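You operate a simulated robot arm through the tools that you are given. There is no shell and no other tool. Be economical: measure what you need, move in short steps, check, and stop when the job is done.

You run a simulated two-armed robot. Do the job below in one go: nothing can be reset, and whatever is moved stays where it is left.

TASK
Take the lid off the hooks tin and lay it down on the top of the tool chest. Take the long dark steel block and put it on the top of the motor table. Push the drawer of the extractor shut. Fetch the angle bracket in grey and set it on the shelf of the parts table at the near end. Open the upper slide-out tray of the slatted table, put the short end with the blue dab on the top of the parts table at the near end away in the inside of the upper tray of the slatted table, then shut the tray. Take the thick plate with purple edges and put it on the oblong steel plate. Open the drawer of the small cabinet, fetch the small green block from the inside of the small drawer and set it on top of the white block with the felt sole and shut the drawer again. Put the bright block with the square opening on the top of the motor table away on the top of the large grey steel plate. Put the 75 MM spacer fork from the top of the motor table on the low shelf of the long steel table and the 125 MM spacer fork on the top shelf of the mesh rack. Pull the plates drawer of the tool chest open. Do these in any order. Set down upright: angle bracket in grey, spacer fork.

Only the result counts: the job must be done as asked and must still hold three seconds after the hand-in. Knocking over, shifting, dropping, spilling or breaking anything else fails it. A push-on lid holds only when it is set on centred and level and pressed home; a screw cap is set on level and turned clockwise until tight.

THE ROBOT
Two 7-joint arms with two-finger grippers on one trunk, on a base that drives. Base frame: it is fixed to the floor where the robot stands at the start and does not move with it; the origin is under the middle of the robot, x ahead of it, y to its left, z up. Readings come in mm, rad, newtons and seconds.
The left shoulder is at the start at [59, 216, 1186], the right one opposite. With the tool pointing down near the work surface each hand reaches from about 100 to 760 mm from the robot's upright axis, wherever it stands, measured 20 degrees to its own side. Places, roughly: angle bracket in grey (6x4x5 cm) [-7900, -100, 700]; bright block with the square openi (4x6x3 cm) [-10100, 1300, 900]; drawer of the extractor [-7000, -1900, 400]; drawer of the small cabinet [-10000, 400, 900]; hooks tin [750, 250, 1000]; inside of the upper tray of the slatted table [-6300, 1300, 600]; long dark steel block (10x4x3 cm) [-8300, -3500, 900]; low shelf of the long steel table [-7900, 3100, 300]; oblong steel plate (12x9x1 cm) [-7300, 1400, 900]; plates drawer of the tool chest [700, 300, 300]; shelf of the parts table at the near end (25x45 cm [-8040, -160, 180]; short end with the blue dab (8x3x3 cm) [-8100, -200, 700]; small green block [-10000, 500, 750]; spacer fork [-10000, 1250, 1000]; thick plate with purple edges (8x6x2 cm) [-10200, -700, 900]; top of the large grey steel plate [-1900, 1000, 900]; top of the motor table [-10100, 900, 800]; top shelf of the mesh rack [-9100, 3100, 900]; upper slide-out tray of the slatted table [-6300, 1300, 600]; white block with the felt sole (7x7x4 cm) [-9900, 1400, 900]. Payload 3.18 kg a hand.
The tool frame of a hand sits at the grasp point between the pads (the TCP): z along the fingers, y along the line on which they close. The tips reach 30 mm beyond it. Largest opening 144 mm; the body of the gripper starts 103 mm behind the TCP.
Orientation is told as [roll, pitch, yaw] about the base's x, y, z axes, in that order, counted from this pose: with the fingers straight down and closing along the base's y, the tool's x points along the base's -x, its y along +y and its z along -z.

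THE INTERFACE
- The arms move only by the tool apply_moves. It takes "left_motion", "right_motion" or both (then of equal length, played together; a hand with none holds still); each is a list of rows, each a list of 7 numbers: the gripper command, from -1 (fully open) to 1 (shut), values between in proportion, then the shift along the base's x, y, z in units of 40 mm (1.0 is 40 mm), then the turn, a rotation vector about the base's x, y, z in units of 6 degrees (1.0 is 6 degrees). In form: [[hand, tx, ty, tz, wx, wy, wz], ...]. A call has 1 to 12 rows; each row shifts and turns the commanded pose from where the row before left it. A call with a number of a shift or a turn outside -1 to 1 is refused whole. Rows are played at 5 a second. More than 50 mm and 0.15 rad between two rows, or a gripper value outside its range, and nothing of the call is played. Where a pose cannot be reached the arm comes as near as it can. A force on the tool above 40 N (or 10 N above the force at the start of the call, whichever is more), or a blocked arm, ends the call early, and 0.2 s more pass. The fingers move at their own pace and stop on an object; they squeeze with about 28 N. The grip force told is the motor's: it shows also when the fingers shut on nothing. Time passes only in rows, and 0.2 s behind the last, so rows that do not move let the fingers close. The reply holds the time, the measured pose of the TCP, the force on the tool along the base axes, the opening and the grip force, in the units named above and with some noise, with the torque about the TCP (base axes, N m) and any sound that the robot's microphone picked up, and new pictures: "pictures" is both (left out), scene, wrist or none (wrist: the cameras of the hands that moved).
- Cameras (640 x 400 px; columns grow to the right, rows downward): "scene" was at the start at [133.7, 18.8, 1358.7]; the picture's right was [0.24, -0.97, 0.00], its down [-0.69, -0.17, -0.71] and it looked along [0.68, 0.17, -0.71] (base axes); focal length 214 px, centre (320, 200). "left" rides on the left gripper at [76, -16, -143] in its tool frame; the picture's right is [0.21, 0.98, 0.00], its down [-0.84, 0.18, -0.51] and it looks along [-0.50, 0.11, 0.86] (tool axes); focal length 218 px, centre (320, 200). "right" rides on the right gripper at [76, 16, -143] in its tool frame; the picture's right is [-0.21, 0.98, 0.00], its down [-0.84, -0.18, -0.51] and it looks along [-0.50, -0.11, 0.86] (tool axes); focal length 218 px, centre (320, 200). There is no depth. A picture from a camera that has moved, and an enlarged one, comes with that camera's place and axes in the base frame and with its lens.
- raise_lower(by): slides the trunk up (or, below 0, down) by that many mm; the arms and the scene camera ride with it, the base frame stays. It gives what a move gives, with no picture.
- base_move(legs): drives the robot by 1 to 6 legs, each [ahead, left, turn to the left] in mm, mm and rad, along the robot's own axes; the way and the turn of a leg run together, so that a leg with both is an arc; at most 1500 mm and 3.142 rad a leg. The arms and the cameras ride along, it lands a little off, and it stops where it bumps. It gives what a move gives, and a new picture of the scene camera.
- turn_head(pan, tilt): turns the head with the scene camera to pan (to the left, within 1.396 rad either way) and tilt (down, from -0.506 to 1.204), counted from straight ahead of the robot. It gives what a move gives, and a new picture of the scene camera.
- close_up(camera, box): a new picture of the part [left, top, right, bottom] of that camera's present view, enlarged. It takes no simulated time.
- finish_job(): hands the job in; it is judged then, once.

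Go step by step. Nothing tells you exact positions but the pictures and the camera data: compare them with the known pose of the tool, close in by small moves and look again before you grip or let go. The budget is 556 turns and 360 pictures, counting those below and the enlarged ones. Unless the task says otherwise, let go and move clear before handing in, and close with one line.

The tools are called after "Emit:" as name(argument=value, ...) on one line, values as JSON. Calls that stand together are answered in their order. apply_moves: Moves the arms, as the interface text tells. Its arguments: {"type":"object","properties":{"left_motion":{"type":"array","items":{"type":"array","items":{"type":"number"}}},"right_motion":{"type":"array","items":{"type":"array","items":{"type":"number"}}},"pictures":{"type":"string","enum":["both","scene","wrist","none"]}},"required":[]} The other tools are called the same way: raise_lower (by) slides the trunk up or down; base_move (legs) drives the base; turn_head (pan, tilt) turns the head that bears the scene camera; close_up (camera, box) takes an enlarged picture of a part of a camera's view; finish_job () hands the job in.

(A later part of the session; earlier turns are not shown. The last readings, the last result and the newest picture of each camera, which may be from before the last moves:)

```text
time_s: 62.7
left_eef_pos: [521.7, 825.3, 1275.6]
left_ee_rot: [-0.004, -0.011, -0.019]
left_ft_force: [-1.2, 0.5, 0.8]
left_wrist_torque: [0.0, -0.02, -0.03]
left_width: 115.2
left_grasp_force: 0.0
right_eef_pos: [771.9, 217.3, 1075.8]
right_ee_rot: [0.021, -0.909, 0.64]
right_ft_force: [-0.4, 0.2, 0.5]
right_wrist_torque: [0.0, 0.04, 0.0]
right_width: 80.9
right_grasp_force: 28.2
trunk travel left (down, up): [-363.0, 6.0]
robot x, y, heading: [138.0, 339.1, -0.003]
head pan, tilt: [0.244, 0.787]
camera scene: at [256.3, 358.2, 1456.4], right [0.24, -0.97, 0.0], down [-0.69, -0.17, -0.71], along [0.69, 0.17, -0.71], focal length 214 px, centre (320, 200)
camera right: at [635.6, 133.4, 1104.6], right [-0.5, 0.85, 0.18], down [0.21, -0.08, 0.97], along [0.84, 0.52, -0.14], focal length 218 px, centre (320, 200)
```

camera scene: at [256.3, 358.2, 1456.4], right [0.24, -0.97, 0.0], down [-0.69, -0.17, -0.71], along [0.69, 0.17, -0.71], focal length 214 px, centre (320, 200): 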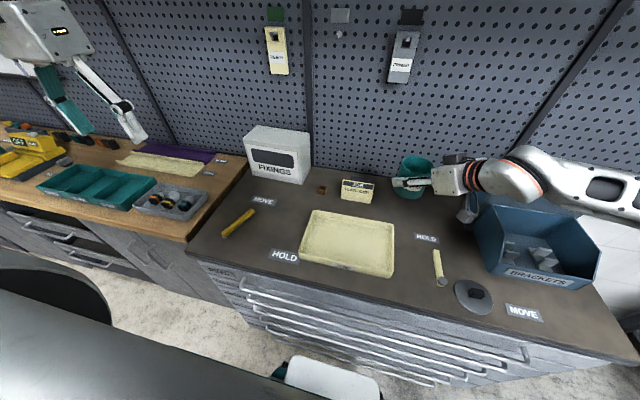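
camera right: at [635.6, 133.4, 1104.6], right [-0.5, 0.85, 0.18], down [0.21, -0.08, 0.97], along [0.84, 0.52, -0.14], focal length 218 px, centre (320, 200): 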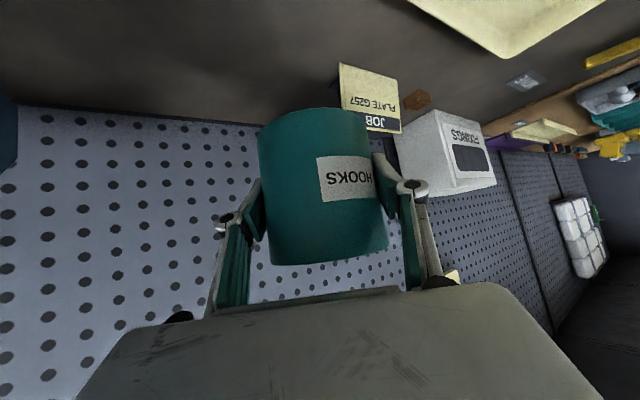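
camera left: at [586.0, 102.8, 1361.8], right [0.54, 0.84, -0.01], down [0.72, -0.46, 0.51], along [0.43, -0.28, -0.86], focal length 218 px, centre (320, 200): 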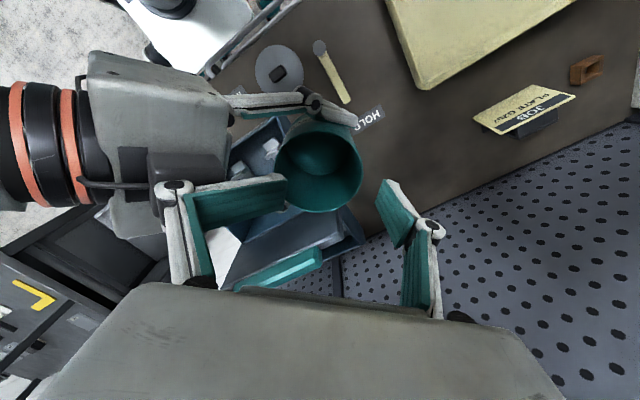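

Emit:
apply_moves(right_motion=[[1, 0.18, -0.08, -1, 0, 0, 0], [1, 0, 0, -1, 0, 0, 0], [1, 0, 0, -0.8, 0, 0, 0], [1, 0, 0, 0, 0, 0, 0]], pictures="both")

Emit:
close_up(camera="scene", box=[320, 120, 500, 240])

```text
time_s: 63.7
left_eef_pos: [520.4, 825.0, 1276.2]
left_ee_rot: [-0.003, -0.01, -0.021]
left_ft_force: [0.2, -0.5, 0.3]
left_wrist_torque: [0.05, 0.01, -0.01]
left_width: 115.0
left_grasp_force: 0.0
right_eef_pos: [779.3, 216.4, 963.7]
right_ee_rot: [0.021, -0.91, 0.643]
right_ft_force: [0.0, 0.9, 0.0]
right_wrist_torque: [-0.02, 0.02, 0.01]
right_width: 81.1
right_grasp_force: 27.7
trunk travel left (down, up): [-363.0, 6.0]
robot x, y, heading: [138.2, 337.7, -0.006]
head pan, tilt: [0.244, 0.787]
camera scene: at [256.3, 358.2, 1456.4], right [0.24, -0.97, 0.0], down [-0.69, -0.17, -0.71], along [0.69, 0.17, -0.71], focal length 214 px, centre (320, 200)
camera right: at [643.1, 131.1, 993.1], right [-0.5, 0.85, 0.18], down [0.21, -0.08, 0.97], along [0.84, 0.52, -0.14], focal length 218 px, centre (320, 200)
```

scene: 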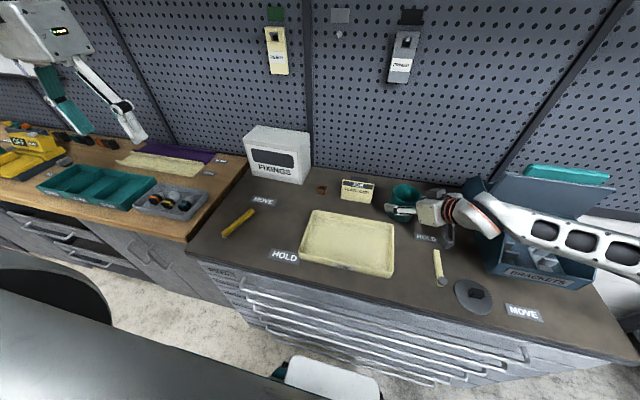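
right: 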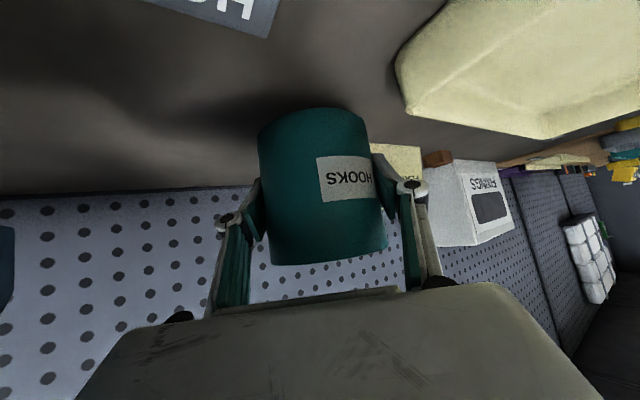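

```text
3.33 times, centred on (410, 180) of scene
camera zoom: at [256.3, 358.2, 1456.4], right [0.24, -0.97, 0.0], down [-0.69, -0.17, -0.71], along [0.69, 0.17, -0.71], focal length 715 px, centre (20, 267)
```

zoom: 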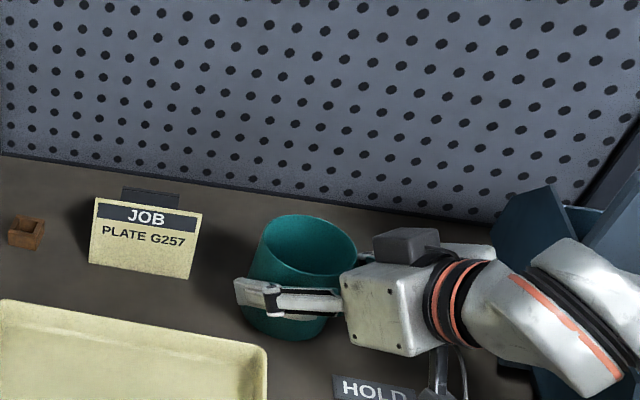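

Emit:
turn_head(pan=-0.6, tilt=0.7)

```text
time_s: 64.9
left_eef_pos: [521.2, 824.1, 1275.1]
left_ee_rot: [-0.004, -0.011, -0.022]
left_ft_force: [-0.2, 0.8, 0.8]
left_wrist_torque: [0.02, 0.0, 0.04]
left_width: 114.9
left_grasp_force: 0.0
right_eef_pos: [778.7, 215.6, 965.5]
right_ee_rot: [0.021, -0.909, 0.643]
right_ft_force: [-0.2, 0.7, -0.2]
right_wrist_torque: [0.02, -0.01, 0.01]
right_width: 81.2
right_grasp_force: 28.1
trunk travel left (down, up): [-363.0, 6.0]
robot x, y, heading: [138.4, 336.0, -0.004]
head pan, tilt: [-0.6, 0.7]
camera scene: at [247.8, 290.5, 1463.7], right [-0.57, -0.82, 0.0], down [-0.53, 0.36, -0.76], along [0.63, -0.43, -0.64], focal length 214 px, centre (320, 200)
```

scene: 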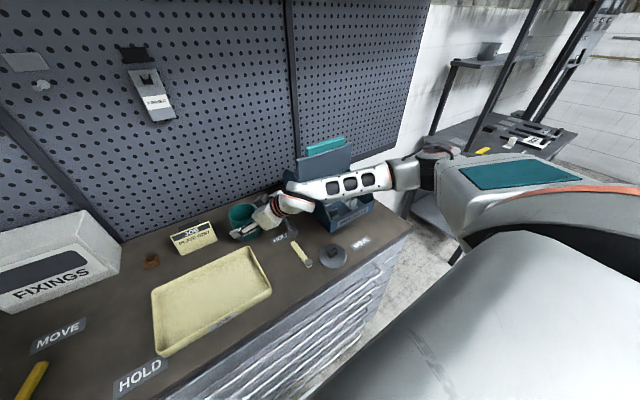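

Emit:
close_up(camera="scene", box=[220, 120, 440, 270])

```text
2.67 times, centred on (330, 195) of scene
camera zoom: at [247.8, 290.5, 1463.7], right [-0.57, -0.82, 0.0], down [-0.53, 0.36, -0.76], along [0.63, -0.43, -0.64], focal length 572 px, centre (293, 213)
```

zoom: 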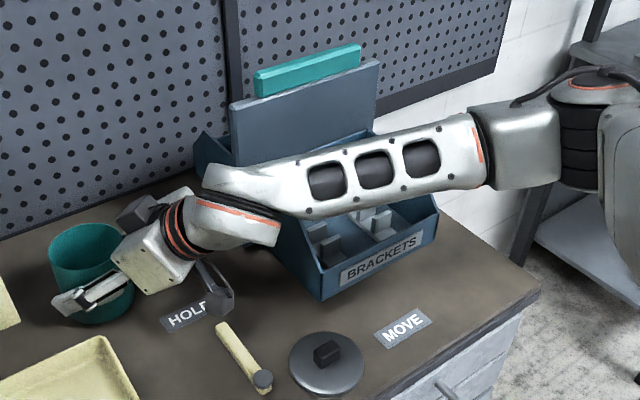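

Emit:
apply_moves(right_motion=[[1, 0, -0.05, -0.25, 0, 0, 0], [1, 0, 0, -0.12, 0, 0, 0], [1, 0, 0, 0, 0, 0, 0]], pictures="none")

Emit:
apply_moves(right_motion=[[1, 0, 0, -0.07, 0, 0, 0], [1, 0, 0, 0, 0, 0, 0]], pictures="none")

Emit:
close_up(camera="scene", box=[220, 120, 440, 270])

```text
time_s: 65.7
left_eef_pos: [521.2, 824.7, 1275.5]
left_ee_rot: [-0.003, -0.011, -0.021]
left_ft_force: [-0.2, 0.3, -0.4]
left_wrist_torque: [0.05, 0.0, 0.02]
left_width: 115.2
left_grasp_force: 0.1
right_eef_pos: [779.2, 213.4, 950.7]
right_ee_rot: [0.021, -0.911, 0.643]
right_ft_force: [-0.1, -0.1, 0.6]
right_wrist_torque: [-0.01, 0.0, -0.01]
right_width: 80.8
right_grasp_force: 27.8
trunk travel left (down, up): [-363.0, 6.0]
robot x, y, heading: [139.7, 340.5, -0.002]
head pan, tilt: [-0.6, 0.7]
```

```text
time_s: 66.3
left_eef_pos: [521.8, 824.2, 1275.6]
left_ee_rot: [-0.004, -0.012, -0.021]
left_ft_force: [0.4, 1.4, 0.5]
left_wrist_torque: [0.04, 0.01, -0.01]
left_width: 115.3
left_grasp_force: 0.1
right_eef_pos: [778.5, 214.0, 948.4]
right_ee_rot: [0.018, -0.91, 0.642]
right_ft_force: [0.5, 0.3, -0.4]
right_wrist_torque: [-0.02, 0.03, 0.01]
right_width: 81.0
right_grasp_force: 28.0
trunk travel left (down, up): [-363.0, 6.0]
robot x, y, heading: [136.6, 338.0, -0.005]
head pan, tilt: [-0.6, 0.7]
```

```text
2.67 times, centred on (330, 195) of scene
camera zoom: at [247.7, 290.4, 1463.7], right [-0.57, -0.82, 0.0], down [-0.53, 0.37, -0.76], along [0.63, -0.43, -0.64], focal length 572 px, centre (293, 213)
```

zoom: 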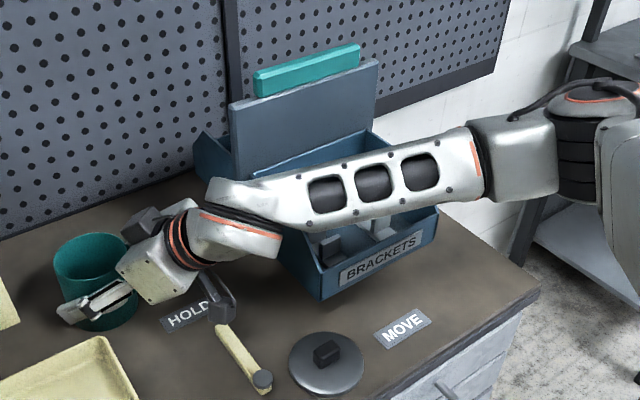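

Emit:
apply_moves(right_motion=[[1, 0, 0, -0.06, 0, 0, 0], [1, 0, 0, 0, 0, 0, 0]], pictures="none")

Emit:
apply_moves(right_motion=[[1, 0, 0, -0.06, 0, 0, 0], [1, 0, 0, 0, 0, 0, 0]], pictures="wrist")

```text
time_s: 66.9
left_eef_pos: [520.5, 823.8, 1275.5]
left_ee_rot: [-0.003, -0.01, -0.021]
left_ft_force: [-0.1, -0.9, 0.4]
left_wrist_torque: [-0.04, 0.03, 0.0]
left_width: 115.2
left_grasp_force: 0.0
right_eef_pos: [777.9, 213.8, 946.7]
right_ee_rot: [0.018, -0.911, 0.645]
right_ft_force: [0.2, -0.2, 4.5]
right_wrist_torque: [-0.18, -0.1, -0.02]
right_width: 80.9
right_grasp_force: 27.9
trunk travel left (down, up): [-363.0, 6.0]
robot x, y, heading: [136.4, 333.7, -0.003]
head pan, tilt: [-0.6, 0.7]
```

```text
time_s: 67.5
left_eef_pos: [520.1, 823.7, 1275.6]
left_ee_rot: [-0.003, -0.012, -0.019]
left_ft_force: [0.1, -0.2, -0.3]
left_wrist_torque: [-0.01, -0.01, 0.0]
left_width: 115.2
left_grasp_force: 0.0
right_eef_pos: [778.5, 213.5, 946.5]
right_ee_rot: [0.017, -0.914, 0.646]
right_ft_force: [0.0, -2.8, 16.1]
right_wrist_torque: [-0.6, -0.32, -0.12]
right_width: 80.9
right_grasp_force: 28.0
trunk travel left (down, up): [-363.0, 6.0]
robot x, y, heading: [132.8, 338.0, -0.002]
head pan, tilt: [-0.6, 0.7]
camera right: at [642.8, 129.2, 973.7], right [-0.5, 0.85, 0.18], down [0.21, -0.08, 0.98], along [0.84, 0.52, -0.13], focal length 218 px, centre (320, 200)
```

right: 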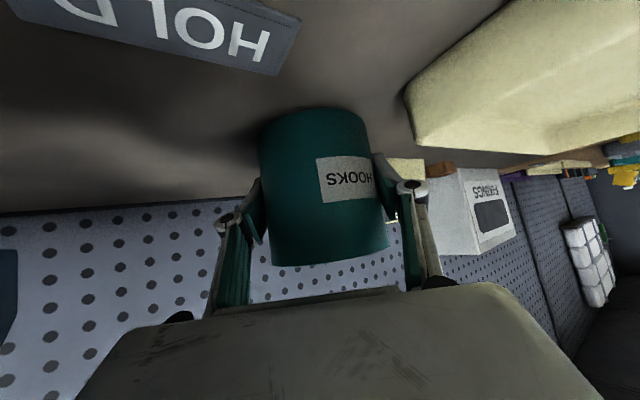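

Emit:
apply_moves(right_motion=[[1, 0, 0, 0.06, 0, 0, 0], [-0.5, 0, 0, 0, 0, 0, 0], [-0.5, 0, 0, 0, 0, 0, 0], [-0.5, -0.32, -0.24, 0.31, 0, 0, 0], [-0.5, -0.63, -0.47, 0.61, 0, 0, 0], [-0.5, -0.63, -0.47, 0.61, 0, 0, 0], [-0.5, -0.63, -0.47, 0.61, 0, 0, 0], [-0.5, -0.3, 0, 1, 0, 0, 0], [-0.5, -0.3, 0, 1, 0, 0, 0]], pictures="both")

```text
time_s: 69.5
left_eef_pos: [521.5, 824.4, 1277.4]
left_ee_rot: [-0.003, -0.012, -0.02]
left_ft_force: [0.2, 0.1, 0.3]
left_wrist_torque: [0.01, -0.02, 0.0]
left_width: 114.9
left_grasp_force: 0.0
right_eef_pos: [664.6, 146.6, 1111.0]
right_ee_rot: [0.022, -0.91, 0.642]
right_ft_force: [0.0, 1.5, 0.2]
right_wrist_torque: [0.02, 0.0, -0.03]
right_width: 108.3
right_grasp_force: 0.2
trunk travel left (down, up): [-363.0, 6.0]
robot x, y, heading: [134.4, 338.2, -0.002]
head pan, tilt: [-0.6, 0.7]
camera scene: at [246.9, 290.3, 1463.8], right [-0.57, -0.82, 0.0], down [-0.53, 0.37, -0.77], along [0.63, -0.43, -0.64], focal length 214 px, centre (320, 200)
camera right: at [529.1, 62.9, 1139.9], right [-0.5, 0.85, 0.18], down [0.21, -0.08, 0.97], along [0.84, 0.52, -0.14], focal length 218 px, centre (320, 200)
```

scene: 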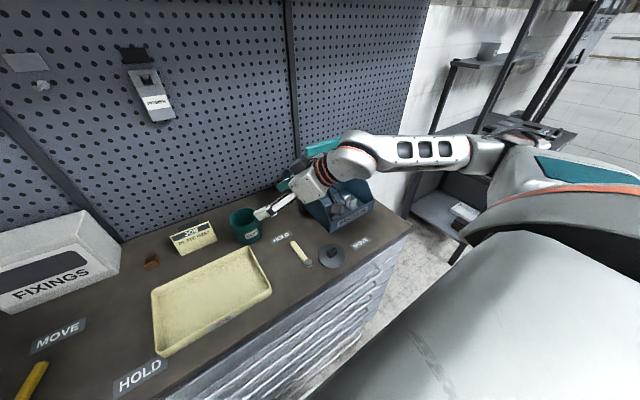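
right: 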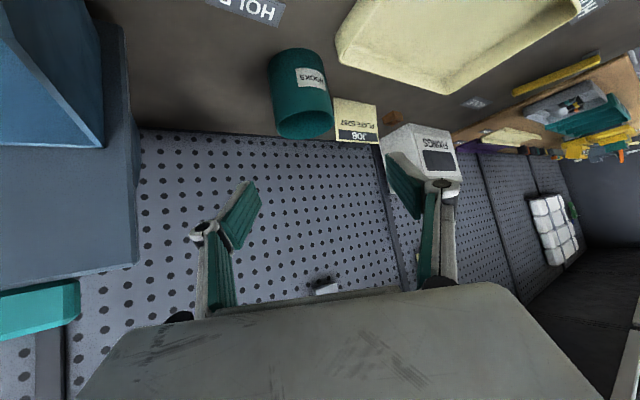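

Tin is back in its place. Now back off to read the drawer labels of the tool chest.

Emit:
base_move(legs=[[-450, 100, 0]])

Emit:
turn_head(pan=0.0, tilt=0.8)

Emit:
close_up(camera="scene", box=[160, 100, 480, 300])

```text
time_s: 72.2
left_eef_pos: [73.5, 925.5, 1276.1]
left_ee_rot: [-0.003, -0.011, -0.024]
left_ft_force: [0.1, 0.8, -0.1]
left_wrist_torque: [0.0, -0.05, -0.01]
left_width: 115.2
left_grasp_force: 0.1
right_eef_pos: [215.6, 248.2, 1110.8]
right_ee_rot: [0.021, -0.909, 0.641]
right_ft_force: [-0.2, 0.8, 0.3]
right_wrist_torque: [-0.03, -0.06, 0.03]
right_width: 107.9
right_grasp_force: 0.0
trunk travel left (down, up): [-363.0, 6.0]
robot x, y, heading: [-312.5, 444.7, -0.007]
head pan, tilt: [-0.6, 0.7]
camera scene: at [-201.0, 392.1, 1463.7], right [-0.57, -0.82, 0.0], down [-0.53, 0.37, -0.77], along [0.63, -0.44, -0.64], focal length 214 px, centre (320, 200)
```

scene: 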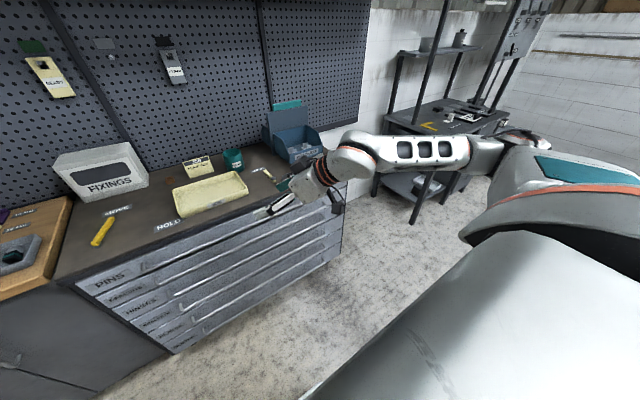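

```text
time_s: 73.2
left_eef_pos: [74.2, 925.6, 1276.2]
left_ee_rot: [-0.003, -0.011, -0.023]
left_ft_force: [1.0, -1.1, -0.4]
left_wrist_torque: [0.02, 0.0, -0.03]
left_width: 115.0
left_grasp_force: 0.0
right_eef_pos: [217.6, 248.5, 1110.5]
right_ee_rot: [0.022, -0.909, 0.64]
right_ft_force: [-0.4, -0.2, 0.5]
right_wrist_torque: [-0.03, -0.01, 0.04]
right_width: 107.9
right_grasp_force: 0.1
trunk travel left (down, up): [-363.0, 6.0]
robot x, y, heading: [-313.5, 440.0, -0.005]
head pan, tilt: [0.0, 0.799]
camera scene: at [-189.7, 439.9, 1455.5], right [-0.01, -1.0, 0.0], down [-0.72, 0.0, -0.7], along [0.7, 0.0, -0.72], focal length 214 px, centre (320, 200)
```

scene: 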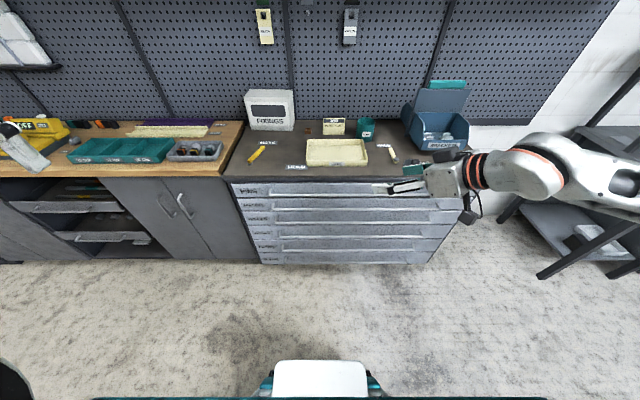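

```text
2.00 times, centred on (320, 200) of scene
camera zoom: at [-189.7, 439.9, 1455.5], right [-0.01, -1.0, 0.0], down [-0.72, 0.0, -0.7], along [0.7, 0.0, -0.72], focal length 429 px, centre (320, 200)
```

zoom: 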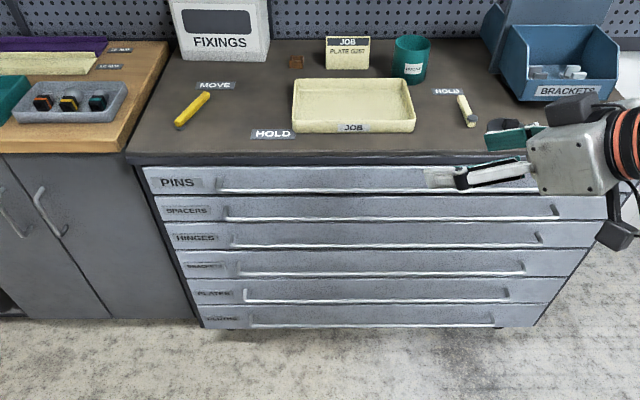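

Emit:
close_up(camera="scene", box=[225, 200, 305, 270])

```text
5.71 times, centred on (265, 235) of scene
camera zoom: at [-189.7, 439.9, 1455.5], right [-0.01, -1.0, 0.0], down [-0.72, 0.0, -0.7], along [0.7, 0.0, -0.72], focal length 1226 px, centre (634, 0)
```

zoom: 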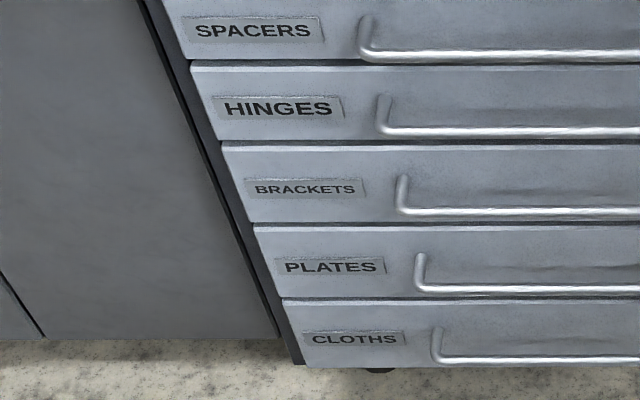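

PLATES is the fifth drawer; its bar handle is around (450, 286, 390). I orient the right hand to point forward first.

Emit:
apply_moves(right_motion=[[-1, 0, 0, 0, 0, 0, -1], [-1, 0, 0, 0, 0, 0, -1], [-1, 0, 0, 0, 0, 0, -1], [-1, 0, 0, 0, 0, 0, -1], [-1, 0, 0, 0, 0, 0, -1], [-1, 0, 0, 0, 0, 0, -1], [-1, 0.5, 0, 0, 0, -1, -0.1], [-1, 0.5, 0, 0, 0, -1, 0], [-1, 0.5, 0, 0, 0, -1, 0], [-1, 0, 0, 0, 0, -1, 0], [-1, 0, 0, 0, 0, -1, 0], [-1, 0, 0, 0, 0, -1, 0]], pictures="none")

Emit:
apply_moves(right_motion=[[-1, 0, 0, -0.5, 1, 0, 0], [-1, 0, 0, -0.5, 1, 0, 0], [-1, 0, 0, -0.5, 1, 0, 0], [-1, 0, 0, -0.5, 1, 0, 0], [-1, 0, 0, 0, 1, 0, 0], [-1, 0, 0, 0, 1, 0, 0], [-1, 0, 0, 0, 1, 0, 0], [-1, 0, 0, 0, 1, 0, 0], [-1, 0, 0, 0, 1, 0, 0], [-1, 0, 0, 0, 1, 0, 0], [-1, 0, 0, 0, 1, 0, 0], [-1, 0, 0, 0, 1, 0, 0]], pictures="scene")

```text
time_s: 75.8
left_eef_pos: [73.7, 927.3, 1275.2]
left_ee_rot: [-0.004, -0.011, -0.022]
left_ft_force: [-0.1, 1.4, -0.3]
left_wrist_torque: [-0.02, -0.02, -0.01]
left_width: 115.0
left_grasp_force: 0.0
right_eef_pos: [303.7, 272.4, 1292.5]
right_ee_rot: [-0.127, -1.344, 0.087]
right_ft_force: [-0.2, -0.1, -0.4]
right_wrist_torque: [-0.05, 0.06, -0.02]
right_width: 144.0
right_grasp_force: 0.1
right hand out of reach, approached as far as the arm can: row 4, 5, 7, 8, 9, 10, 11, 12
trunk travel left (down, up): [-363.0, 6.0]
robot x, y, heading: [-309.9, 442.2, -0.004]
head pan, tilt: [0.0, 0.799]
```

```text
time_s: 78.4
left_eef_pos: [74.9, 922.3, 1276.4]
left_ee_rot: [-0.002, -0.012, -0.023]
left_ft_force: [0.0, 0.0, 0.4]
left_wrist_torque: [0.05, 0.03, -0.02]
left_width: 115.1
left_grasp_force: 0.1
right_eef_pos: [262.3, 346.9, 1318.2]
right_ee_rot: [1.317, -0.436, -1.28]
right_ft_force: [0.2, 0.3, -0.3]
right_wrist_torque: [0.05, -0.01, 0.01]
right_width: 144.2
right_grasp_force: 0.1
right hand out of reach, approached as far as the arm can: row 1, 2, 3, 4, 5, 6, 7, 8, 9, 10, 11, 12
trunk travel left (down, up): [-363.0, 6.0]
robot x, y, heading: [-311.0, 440.6, -0.003]
head pan, tilt: [0.0, 0.799]
camera scene: at [-188.5, 438.0, 1455.3], right [-0.01, -1.0, 0.0], down [-0.72, 0.0, -0.7], along [0.7, 0.0, -0.72], focal length 214 px, centre (320, 200)
```

scene: 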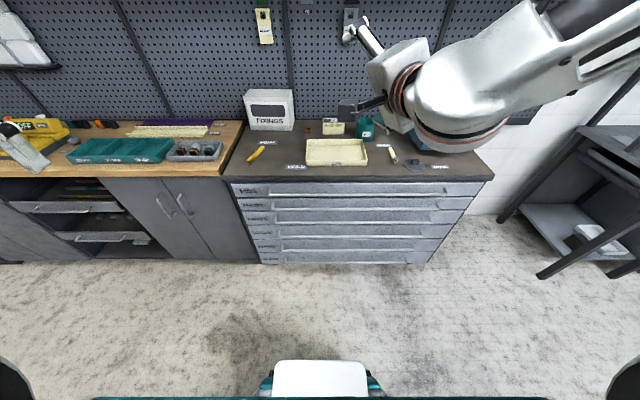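

Emit:
raise_lower(by=-360)

Emit:
apply_moves(right_motion=[[-1, 0, 0, -1, 0, 0, 0], [-1, 0, 0, -1, 0, 0, 0], [-1, 0, 0, -1, 0, 0, 0], [-1, 0, 0, -1, 0, 0, 0], [-1, 0, 0, -1, 0, 0, 0], [-1, 0, 0, -1, 0, 0, 0], [-1, 0, 0, 0, 0, 0, 0]], pictures="both")

```text
time_s: 81.9
left_eef_pos: [106.6, 926.3, 658.9]
left_ee_rot: [-0.02, 0.835, -0.03]
left_ft_force: [-0.4, -0.9, 0.0]
left_wrist_torque: [0.01, -0.02, 0.03]
left_width: 115.5
left_grasp_force: 0.1
right_eef_pos: [303.4, 349.8, 698.1]
right_ee_rot: [0.77, -0.223, -1.096]
right_ft_force: [1.0, 0.2, -0.2]
right_wrist_torque: [-0.03, -0.02, 0.0]
right_width: 143.8
right_grasp_force: 0.0
trunk travel left (down, up): [-3.0, 366.0]
robot x, y, heading: [-311.2, 436.8, -0.004]
head pan, tilt: [0.0, 0.799]
```

```text
time_s: 83.5
left_eef_pos: [105.9, 924.7, 656.4]
left_ee_rot: [-0.021, 0.835, -0.029]
left_ft_force: [-0.7, -1.1, 0.0]
left_wrist_torque: [-0.03, 0.03, -0.02]
left_width: 115.2
left_grasp_force: 0.0
right_eef_pos: [303.9, 349.5, 687.2]
right_ee_rot: [0.768, -0.221, -1.097]
right_ft_force: [0.0, 0.1, -0.2]
right_wrist_torque: [0.02, 0.02, 0.03]
right_width: 144.1
right_grasp_force: 0.2
right hand out of reach, approached as far as the arm can: row 1, 2, 3, 4, 5, 6
trunk travel left (down, up): [-3.0, 366.0]
robot x, y, heading: [-310.6, 443.1, -0.005]
head pan, tilt: [0.0, 0.799]
camera scene: at [57.5, 438.8, 1046.7], right [0.0, -1.0, 0.0], down [-0.72, 0.0, -0.7], along [0.7, 0.0, -0.72], focal length 214 px, centre (320, 200)
camera right: at [180.6, 398.0, 782.5], right [0.65, 0.27, 0.71], down [-0.08, -0.9, 0.42], along [0.76, -0.33, -0.57], focal length 218 px, centre (320, 200)
```

scene: 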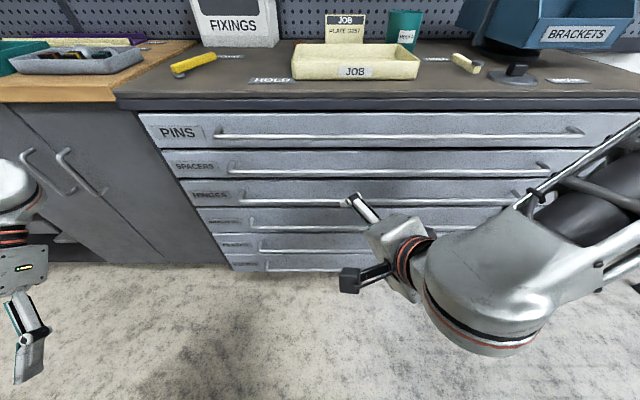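
right: 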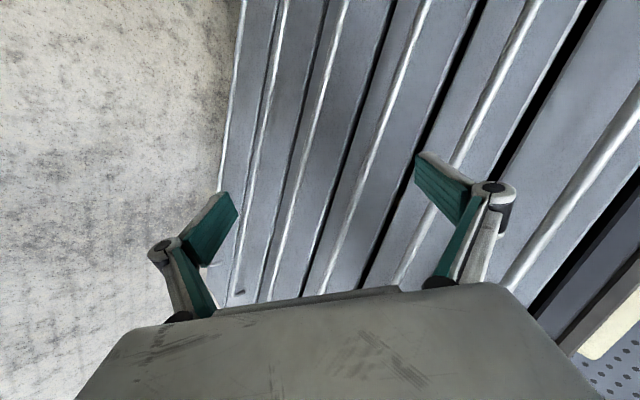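

Emit:
raise_lower(by=120)

```text
time_s: 85.0
left_eef_pos: [124.4, 925.5, 894.8]
left_ee_rot: [-0.007, 0.404, -0.022]
left_ft_force: [-0.1, 0.1, -0.3]
left_wrist_torque: [0.02, 0.07, 0.0]
left_width: 115.2
left_grasp_force: 0.1
right_eef_pos: [303.7, 349.4, 803.5]
right_ee_rot: [0.763, -0.221, -1.095]
right_ft_force: [0.4, 0.1, -0.3]
right_wrist_torque: [0.01, -0.01, -0.03]
right_width: 143.9
right_grasp_force: 0.2
trunk travel left (down, up): [-123.0, 246.0]
robot x, y, heading: [-307.9, 441.4, -0.006]
head pan, tilt: [0.0, 0.799]
```

Emit:
apply_moves(right_motion=[[1, 0, -0.5, 0, -0.798, -0.11, 0.592], [1, 0, -0.5, 0, -0.798, -0.11, 0.592], [1, 0, -0.5, 0, -0.798, -0.11, 0.592], [1, 0, -0.5, 0, -0.798, -0.11, 0.592], [1, 0, 0, 0, -0.798, -0.11, 0.592], [1, 0, 0, 0, -0.798, -0.11, 0.592], [1, 0, 0, 0, -0.798, -0.11, 0.592], [1, 0, 0, 0, -0.798, -0.11, 0.592], [1, 0, 0, 0, -0.798, -0.11, 0.592], [1, 0, 0, 0, -0.798, -0.11, 0.592], [1, 0, 0, 0, -0.36, -0.05, 0.266], [1, 0, 0, 0, 0, 0, 0]], pictures="scene")

```text
time_s: 87.6
left_eef_pos: [123.9, 926.6, 897.5]
left_ee_rot: [-0.007, 0.401, -0.021]
left_ft_force: [0.5, 0.2, 0.4]
left_wrist_torque: [0.0, -0.01, -0.01]
left_width: 115.2
left_grasp_force: 0.0
right_eef_pos: [304.2, 268.1, 808.0]
right_ee_rot: [0.005, -0.802, 0.002]
right_ft_force: [0.5, 0.3, -0.2]
right_wrist_torque: [0.03, -0.01, -0.02]
right_width: 0.0
right_grasp_force: 27.8
trunk travel left (down, up): [-123.0, 246.0]
robot x, y, heading: [-308.6, 447.0, 0.0]
head pan, tilt: [0.0, 0.799]
camera scene: at [-57.6, 439.3, 1202.0], right [0.0, -1.0, 0.0], down [-0.72, 0.0, -0.7], along [0.7, 0.0, -0.72], focal length 214 px, centre (320, 200)
```

scene: 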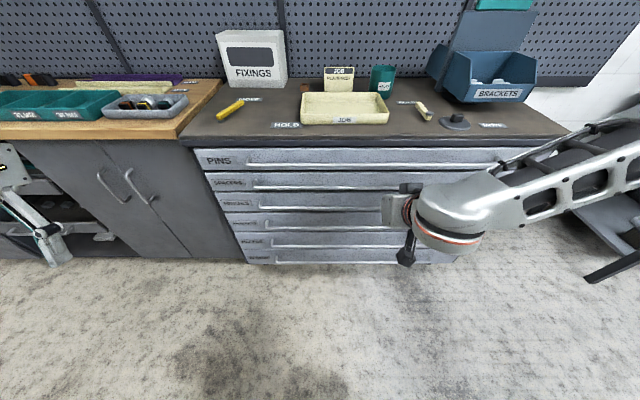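

Emit:
raise_lower(by=-120)

Emit:
apply_moves(right_motion=[[1, 0, 0, -1, 0, 0, 0], [1, 0, 0, -1, 0, 0, 0], [1, 0, 0, -1, 0, 0, 0], [1, 0, 0, -1, 0, 0, 0], [1, 0, 0, -1, 0, 0, 0], [1, 0, 0, 0, 0, 0, 0]], pictures="both")

```text
time_s: 89.1
left_eef_pos: [123.8, 926.0, 776.7]
left_ee_rot: [-0.007, 0.399, -0.022]
left_ft_force: [-1.1, -0.6, 0.5]
left_wrist_torque: [0.02, 0.02, 0.0]
left_width: 115.5
left_grasp_force: 0.0
right_eef_pos: [290.7, 269.9, 643.7]
right_ee_rot: [0.006, -0.69, 0.0]
right_ft_force: [-0.5, 0.3, -0.1]
right_wrist_torque: [-0.02, 0.03, 0.0]
right_width: 0.0
right_grasp_force: 28.3
trunk travel left (down, up): [-3.0, 366.0]
robot x, y, heading: [-310.5, 442.8, -0.004]
head pan, tilt: [0.0, 0.799]
```

```text
time_s: 90.5
left_eef_pos: [124.4, 926.5, 776.5]
left_ee_rot: [-0.006, 0.399, -0.02]
left_ft_force: [0.1, -0.4, -0.6]
left_wrist_torque: [0.02, -0.03, -0.03]
left_width: 115.2
left_grasp_force: 0.1
right_eef_pos: [327.8, 342.4, 511.1]
right_ee_rot: [-0.004, -0.679, 0.0]
right_ft_force: [-0.2, 0.4, 0.0]
right_wrist_torque: [-0.01, 0.03, 0.03]
right_width: 0.0
right_grasp_force: 28.0
right hand out of reach, approached as far as the arm can: row 1, 2, 3, 4, 5
trunk travel left (down, up): [-3.0, 366.0]
robot x, y, heading: [-311.8, 441.6, -0.005]
head pan, tilt: [0.0, 0.799]
camera scene: at [57.3, 438.8, 1046.9], right [0.0, -1.0, 0.0], down [-0.72, 0.0, -0.7], along [0.7, 0.0, -0.72], focal length 214 px, centre (320, 200)
camera right: at [178.8, 359.6, 576.4], right [0.17, 0.98, 0.13], down [0.34, -0.18, 0.92], along [0.93, -0.11, -0.36], focal length 218 px, centre (320, 200)
```

scene: 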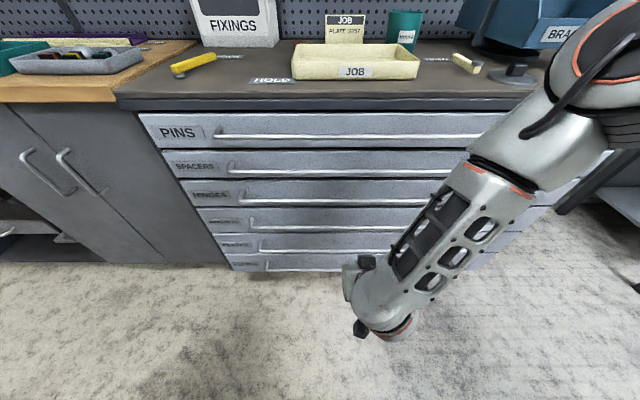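
right: 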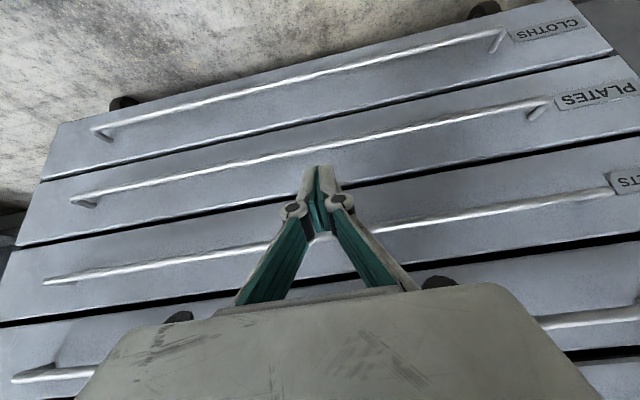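

Bar handle triangulated at x≈450, z≈395, gap to face about 22 mm. I rotate the hand about its own axis so the fingers straddle the bar.

Emit:
apply_moves(right_motion=[[1, 0, -0.5, 0, -0.66, 0, 0.75], [1, 0, -0.5, 0, -0.66, 0, 0.75], [1, 0, -0.5, 0, -0.66, 0, 0.75], [1, 0, -0.5, 0, -0.66, 0, 0.75], [0.3, 0, 0, 0, -0.66, 0, 0.75], [0.3, 0, 0, 0, -0.66, 0, 0.75], [0.3, 0, 0, 0, -0.66, 0, 0.75], [0.3, 0, 0, 0, -0.66, 0, 0.75], [0.3, 0, 0, 0, -0.66, 0, 0.75], [0.3, 0, 0, 0, -0.66, 0, 0.75], [0.3, 0, 0, 0, -0.66, 0, 0.75], [0.3, 0, 0, 0, -0.66, 0, 0.75]], pictures="both")

```text
time_s: 93.1
left_eef_pos: [124.0, 926.1, 777.0]
left_ee_rot: [-0.007, 0.4, -0.02]
left_ft_force: [0.3, -0.4, -0.7]
left_wrist_torque: [-0.02, 0.03, -0.01]
left_width: 115.1
left_grasp_force: 0.1
right_eef_pos: [350.3, 303.8, 545.1]
right_ee_rot: [-0.684, -0.174, 1.307]
right_ft_force: [0.2, 0.1, -0.5]
right_wrist_torque: [0.0, 0.01, 0.05]
right_width: 50.4
right_grasp_force: 0.1
right hand out of reach, approached as far as the arm can: row 1, 2, 3, 4
trunk travel left (down, up): [-3.0, 366.0]
robot x, y, heading: [-313.0, 441.4, -0.007]
head pan, tilt: [0.0, 0.799]
camera scene: at [57.5, 438.8, 1046.7], right [0.0, -1.0, 0.0], down [-0.72, 0.0, -0.7], along [0.7, 0.0, -0.72], focal length 214 px, centre (320, 200)
camera right: at [226.2, 241.0, 632.0], right [-0.65, 0.5, -0.57], down [0.02, 0.76, 0.65], along [0.76, 0.41, -0.51], focal length 218 px, centre (320, 200)
```

scene: 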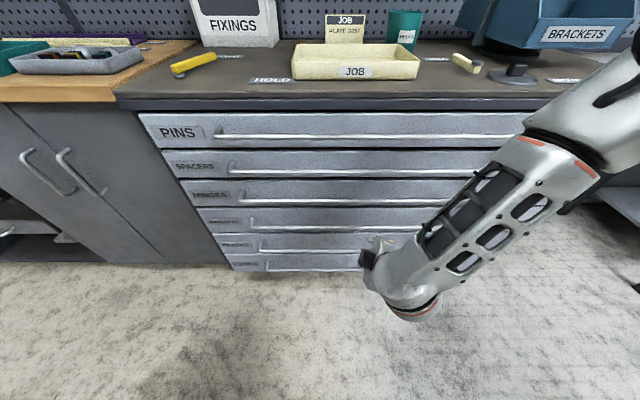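
right: 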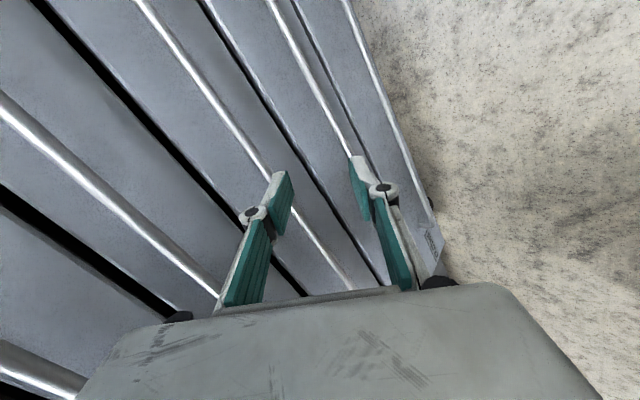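

Emit:
apply_moves(right_motion=[[0.6, 0, 0, 0, -0.66, 0, 0.75], [0.6, 0, 0, 0, -0.66, 0, 0.75], [0.6, 0, 0, 0, -0.66, -0.3, 0.75], [0.6, 0.6, 0, -0.6, 0, -0.8, 0], [0.6, 0.6, 0, -0.8, 0, -0.8, 0], [0.6, 0, 0, -0.7, 0, 0, 0], [0.6, 0, 0, 0, 0, 0, 0]], pictures="wrist")

```text
time_s: 94.4
left_eef_pos: [123.5, 926.1, 776.1]
left_ee_rot: [-0.007, 0.398, -0.021]
left_ft_force: [0.3, 0.4, -0.4]
left_wrist_torque: [-0.01, 0.04, 0.0]
left_width: 115.3
left_grasp_force: 0.1
right_eef_pos: [436.8, 362.7, 556.5]
right_ee_rot: [-0.911, 0.002, 1.489]
right_ft_force: [-13.2, 1.2, 9.6]
right_wrist_torque: [0.16, 0.35, 0.15]
right_width: 27.8
right_grasp_force: 0.1
right hand out of reach, approached as far as the arm can: row 3, 4, 5, 6
trunk travel left (down, up): [-3.0, 366.0]
robot x, y, heading: [-311.8, 437.0, -0.004]
head pan, tilt: [0.0, 0.799]
stopped in row 6 (right hand): the force on the tool passed its limit at 53 N (the readings are from after the stop); the commanded pose is now the measured one
camera right: at [308.1, 297.9, 632.5], right [-0.58, 0.26, -0.77], down [-0.22, 0.86, 0.45], along [0.78, 0.43, -0.44], focal length 218 px, centre (320, 200)
```

right: 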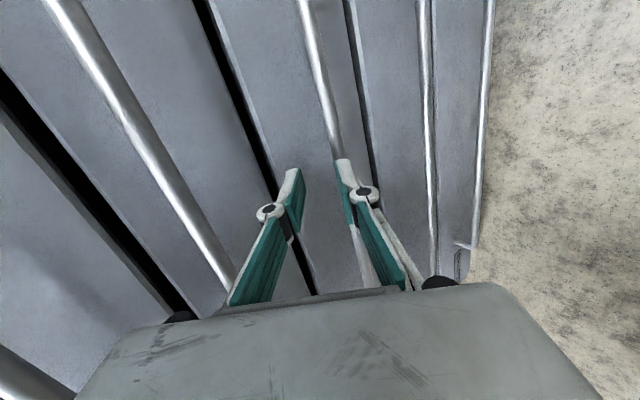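

Emit:
apply_moves(right_motion=[[0.6, -0.7, 0, 0.6, 0, 0, 0], [0.6, -1, 0, 0, 0, 0, 0], [0.6, -1, -0.3, 0, 0, 0, 0], [0.6, -1, -0.3, 0, 0, 0, 0], [0.6, -1, -0.3, 0, 0, 0, 0], [0.6, -1, -0.3, 0, 0, 0, 0], [0.6, -1, -0.3, 0, 0, 0, 0], [0.6, 0, 0, 0, 0, 0, 0]], pictures="scene")

```text
time_s: 95.3
left_eef_pos: [123.4, 926.5, 776.2]
left_ee_rot: [-0.007, 0.4, -0.021]
left_ft_force: [-1.2, -0.9, -0.2]
left_wrist_torque: [0.01, 0.01, 0.0]
left_width: 115.1
left_grasp_force: 0.0
right_eef_pos: [343.3, 291.7, 583.7]
right_ee_rot: [-0.896, -0.044, 1.324]
right_ft_force: [-0.2, 1.3, -1.0]
right_wrist_torque: [-0.02, -0.02, -0.02]
right_width: 29.1
right_grasp_force: 0.0
trunk travel left (down, up): [-3.0, 366.0]
robot x, y, heading: [-313.0, 441.3, -0.008]
head pan, tilt: [0.0, 0.799]
stopped in row 4 (right hand): the arm was blocked; the commanded pose is now the measured one
camera scene: at [57.8, 438.5, 1046.6], right [-0.01, -1.0, 0.0], down [-0.72, 0.0, -0.7], along [0.7, 0.0, -0.72], focal length 214 px, centre (320, 200)
```

scene: 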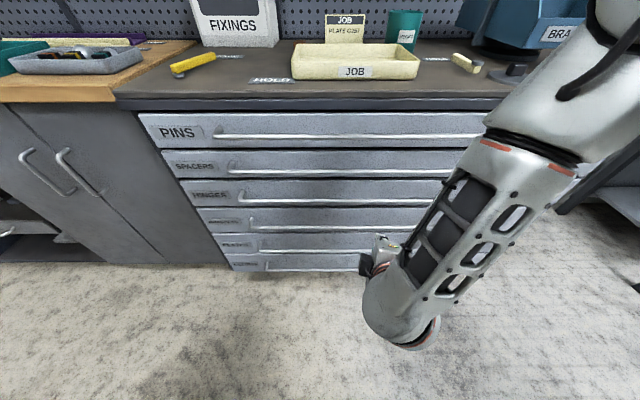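

Emit:
apply_moves(right_motion=[[0.6, 0, -0.7, -0.7, 0, 0, 0], [0.6, 0, -0.7, -0.7, 0, 0, 0], [0.6, 0, -0.7, -0.7, 0, 0, 0], [0.6, 0, 0, -1, 0, 0, 0], [0.6, 0, 0, 0, 0, 0, 0]], pictures="scene")

```text
time_s: 96.5
left_eef_pos: [124.9, 926.5, 776.3]
left_ee_rot: [-0.006, 0.4, -0.022]
left_ft_force: [-0.6, 1.0, -0.5]
left_wrist_torque: [-0.01, 0.0, 0.0]
left_width: 115.0
left_grasp_force: 0.0
right_eef_pos: [353.8, 307.7, 566.4]
right_ee_rot: [-0.899, -0.052, 1.298]
right_ft_force: [0.8, -0.5, 0.3]
right_wrist_torque: [-0.01, -0.03, -0.01]
right_width: 28.7
right_grasp_force: 0.0
right hand out of reach, approached as far as the arm can: row 1, 2, 3, 4
trunk travel left (down, up): [-3.0, 366.0]
robot x, y, heading: [-309.7, 441.1, -0.004]
head pan, tilt: [0.0, 0.799]
camera scene: at [57.4, 438.8, 1046.9], right [-0.01, -1.0, 0.0], down [-0.72, 0.0, -0.7], along [0.7, 0.0, -0.72], focal length 214 px, centre (320, 200)
```

scene: 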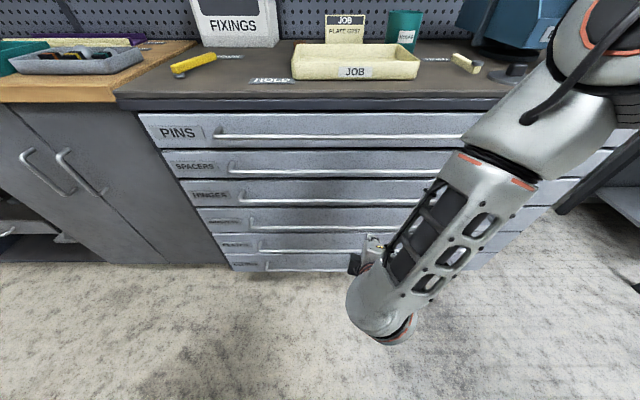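

Emit:
base_move(legs=[[-180, 0, 0]])

Emit:
apply_moves(right_motion=[[0.6, 1, 0, 0, 0, 0, 0], [0.6, 1, 0, 0, 0, 0, 0], [0.6, 1, 0, 0, 0, 0, 0], [0.6, 1, 0, -0.5, 0, 0, 0], [0.6, 0.5, 0, -1, 0, 0, 0], [0.6, 0, 0, -1, 0, 0, 0], [0.6, 0, 0, -1, 0, 0, 0], [0.6, 0, 0, 0, 0, 0, 0]], pictures="both")

```text
time_s: 97.7
left_eef_pos: [71.9, 928.8, 778.1]
left_ee_rot: [-0.004, 0.397, -0.016]
left_ft_force: [-0.2, 0.6, 0.4]
left_wrist_torque: [0.01, -0.04, 0.01]
left_width: 115.1
left_grasp_force: 0.1
right_eef_pos: [303.2, 306.4, 564.3]
right_ee_rot: [-0.898, -0.051, 1.294]
right_ft_force: [0.5, 0.3, -0.7]
right_wrist_torque: [0.02, -0.02, 0.0]
right_width: 28.7
right_grasp_force: 0.1
trunk travel left (down, up): [-3.0, 366.0]
robot x, y, heading: [-364.9, 442.0, -0.003]
head pan, tilt: [0.0, 0.799]
stopped in leg 1: the robot was blocked; the commanded pose is now the measured one
camera scene: at [6.7, 441.0, 1046.9], right [0.0, -1.0, 0.0], down [-0.72, 0.0, -0.7], along [0.7, 0.0, -0.72], focal length 214 px, centre (320, 200)
```

scene: 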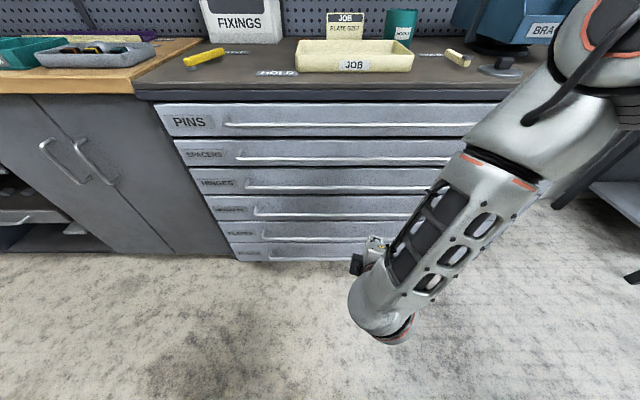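

```text
time_s: 98.7
left_eef_pos: [72.2, 928.3, 777.6]
left_ee_rot: [-0.003, 0.398, -0.02]
left_ft_force: [0.7, 0.0, 0.0]
left_wrist_torque: [0.0, 0.05, -0.03]
left_width: 115.4
left_grasp_force: 0.1
right_eef_pos: [433.7, 308.3, 553.6]
right_ee_rot: [-0.881, -0.046, 1.292]
right_ft_force: [-18.3, -0.6, 10.4]
right_wrist_torque: [0.1, 0.37, 0.14]
right_width: 32.2
right_grasp_force: 0.7
trunk travel left (down, up): [-3.0, 366.0]
robot x, y, heading: [-360.7, 439.1, 0.002]
head pan, tilt: [0.0, 0.799]
stopped in row 4 (right hand): the force on the tool passed its limit at 105 N (the readings are from after the stop); the commanded pose is now the measured one
camera scene: at [6.0, 440.9, 1047.2], right [0.0, -1.0, 0.0], down [-0.72, 0.0, -0.7], along [0.7, 0.0, -0.72], focal length 214 px, centre (320, 200)
camera right: at [296.9, 266.3, 628.7], right [-0.53, 0.41, -0.74], down [-0.04, 0.87, 0.5], along [0.85, 0.3, -0.44], focal length 218 px, centre (320, 200)
```

scene: 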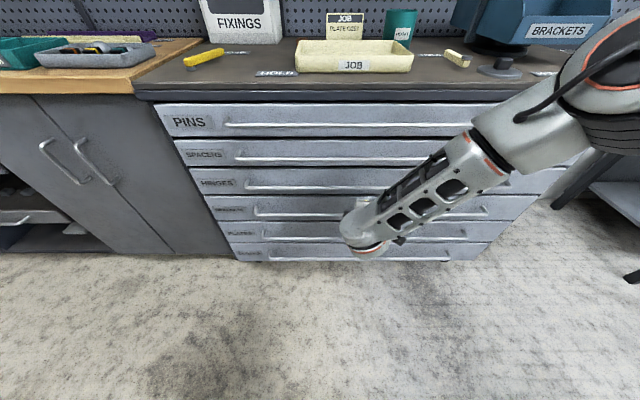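
right: 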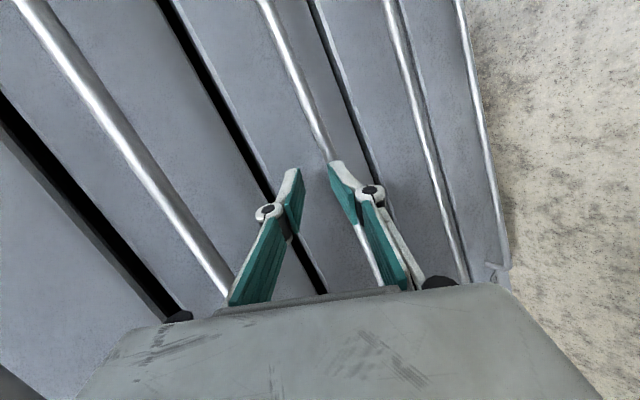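

Emit:
apply_moves(right_motion=[[0.6, -0.6, 0, 0.4, 0, 0, 0], [0.6, -0.9, 0, 0, 0, 0, 0], [0.6, 0, 0, -1, 0, 0, 0], [0.6, 0, 0, -1, 0, 0, 0], [0.6, 0, 0, -1, 0, 0, 0], [0.6, 0, 0, 0, 0, 0, 0]], pictures="wrist")

```text
time_s: 100.0
left_eef_pos: [73.4, 929.4, 777.9]
left_ee_rot: [-0.006, 0.4, -0.016]
left_ft_force: [0.3, 0.3, 0.1]
left_wrist_torque: [0.03, -0.03, 0.03]
left_width: 115.4
left_grasp_force: 0.0
right_eef_pos: [391.1, 335.3, 466.8]
right_ee_rot: [-0.874, -0.04, 1.283]
right_ft_force: [0.3, 0.6, -0.8]
right_wrist_torque: [-0.03, 0.01, -0.02]
right_width: 28.4
right_grasp_force: 0.1
right hand out of reach, approached as far as the arm can: row 4, 5
trunk travel left (down, up): [-3.0, 366.0]
robot x, y, heading: [-359.9, 440.6, -0.0]
head pan, tilt: [0.0, 0.799]
camera right: at [253.2, 293.4, 543.7], right [-0.53, 0.41, -0.74], down [-0.03, 0.87, 0.5], along [0.84, 0.29, -0.45], focal length 218 px, centre (320, 200)
```

right: 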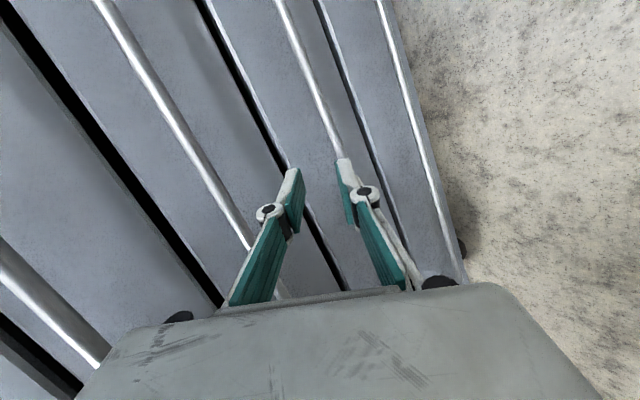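

Emit:
apply_moves(right_motion=[[0.6, -0.3, 0, -0.38, 0, 0, 0], [0.6, 0.5, 0, -0.43, 0, 0, 0], [0.6, 0.4, 0, -0.35, 0, 0, 0], [0.6, 0, 0, 0, 0, 0, 0]], pictures="wrist")

```text
time_s: 101.0
left_eef_pos: [72.6, 928.7, 777.4]
left_ee_rot: [-0.005, 0.399, -0.016]
left_ft_force: [0.0, 0.0, -0.3]
left_wrist_torque: [0.02, 0.01, 0.02]
left_width: 115.4
left_grasp_force: 0.0
right_eef_pos: [421.8, 345.8, 426.4]
right_ee_rot: [-0.881, -0.044, 1.286]
right_ft_force: [-0.5, 0.3, -0.3]
right_wrist_torque: [0.01, -0.01, -0.03]
right_width: 28.8
right_grasp_force: 0.0
right hand out of reach, approached as far as the arm can: row 1
trunk travel left (down, up): [-3.0, 366.0]
robot x, y, heading: [-362.4, 440.8, -0.001]
head pan, tilt: [0.0, 0.799]
camera right: at [284.4, 303.3, 503.8], right [-0.53, 0.41, -0.74], down [-0.04, 0.87, 0.5], along [0.85, 0.29, -0.44], focal length 218 px, centre (320, 200)
```

right: 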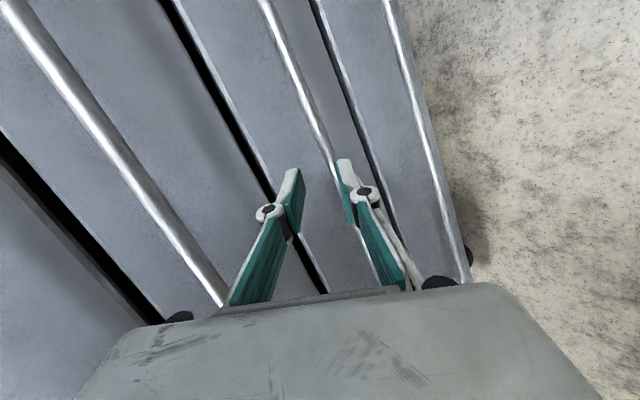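

Emit:
apply_moves(right_motion=[[0.6, -0.15, 0, -0.22, 0, 0, 0], [0.6, 0, 0, 0, 0, 0, 0]], pictures="none")

Emit:
close_up(camera="right", box=[220, 60, 460, 300])

```text
time_s: 101.7
left_eef_pos: [73.5, 928.6, 777.9]
left_ee_rot: [-0.005, 0.4, -0.017]
left_ft_force: [1.4, -0.9, -0.5]
left_wrist_torque: [0.01, -0.03, -0.03]
left_width: 115.2
left_grasp_force: 0.2
right_eef_pos: [417.8, 348.6, 420.2]
right_ee_rot: [-0.877, -0.041, 1.286]
right_ft_force: [0.5, 0.4, 0.5]
right_wrist_torque: [0.02, 0.02, 0.0]
right_width: 28.7
right_grasp_force: 0.0
right hand out of reach, approached as far as the arm can: row 1
trunk travel left (down, up): [-3.0, 366.0]
robot x, y, heading: [-361.0, 440.6, -0.005]
head pan, tilt: [0.0, 0.799]
```

```text
1.67 times, centred on (340, 180) of right
camera zoom: at [281.1, 307.0, 497.4], right [-0.53, 0.41, -0.74], down [-0.03, 0.87, 0.5], along [0.85, 0.29, -0.45], focal length 364 px, centre (287, 233)
```

zoom: 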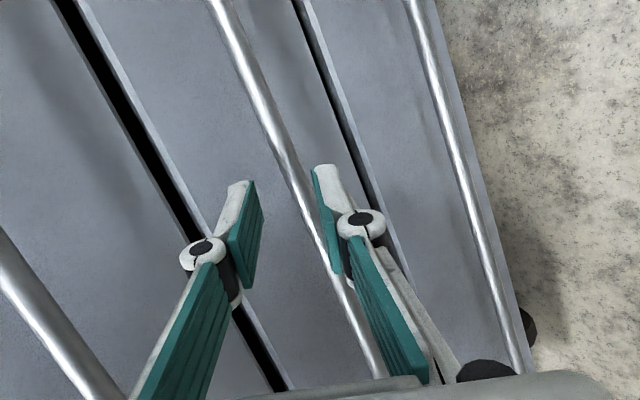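

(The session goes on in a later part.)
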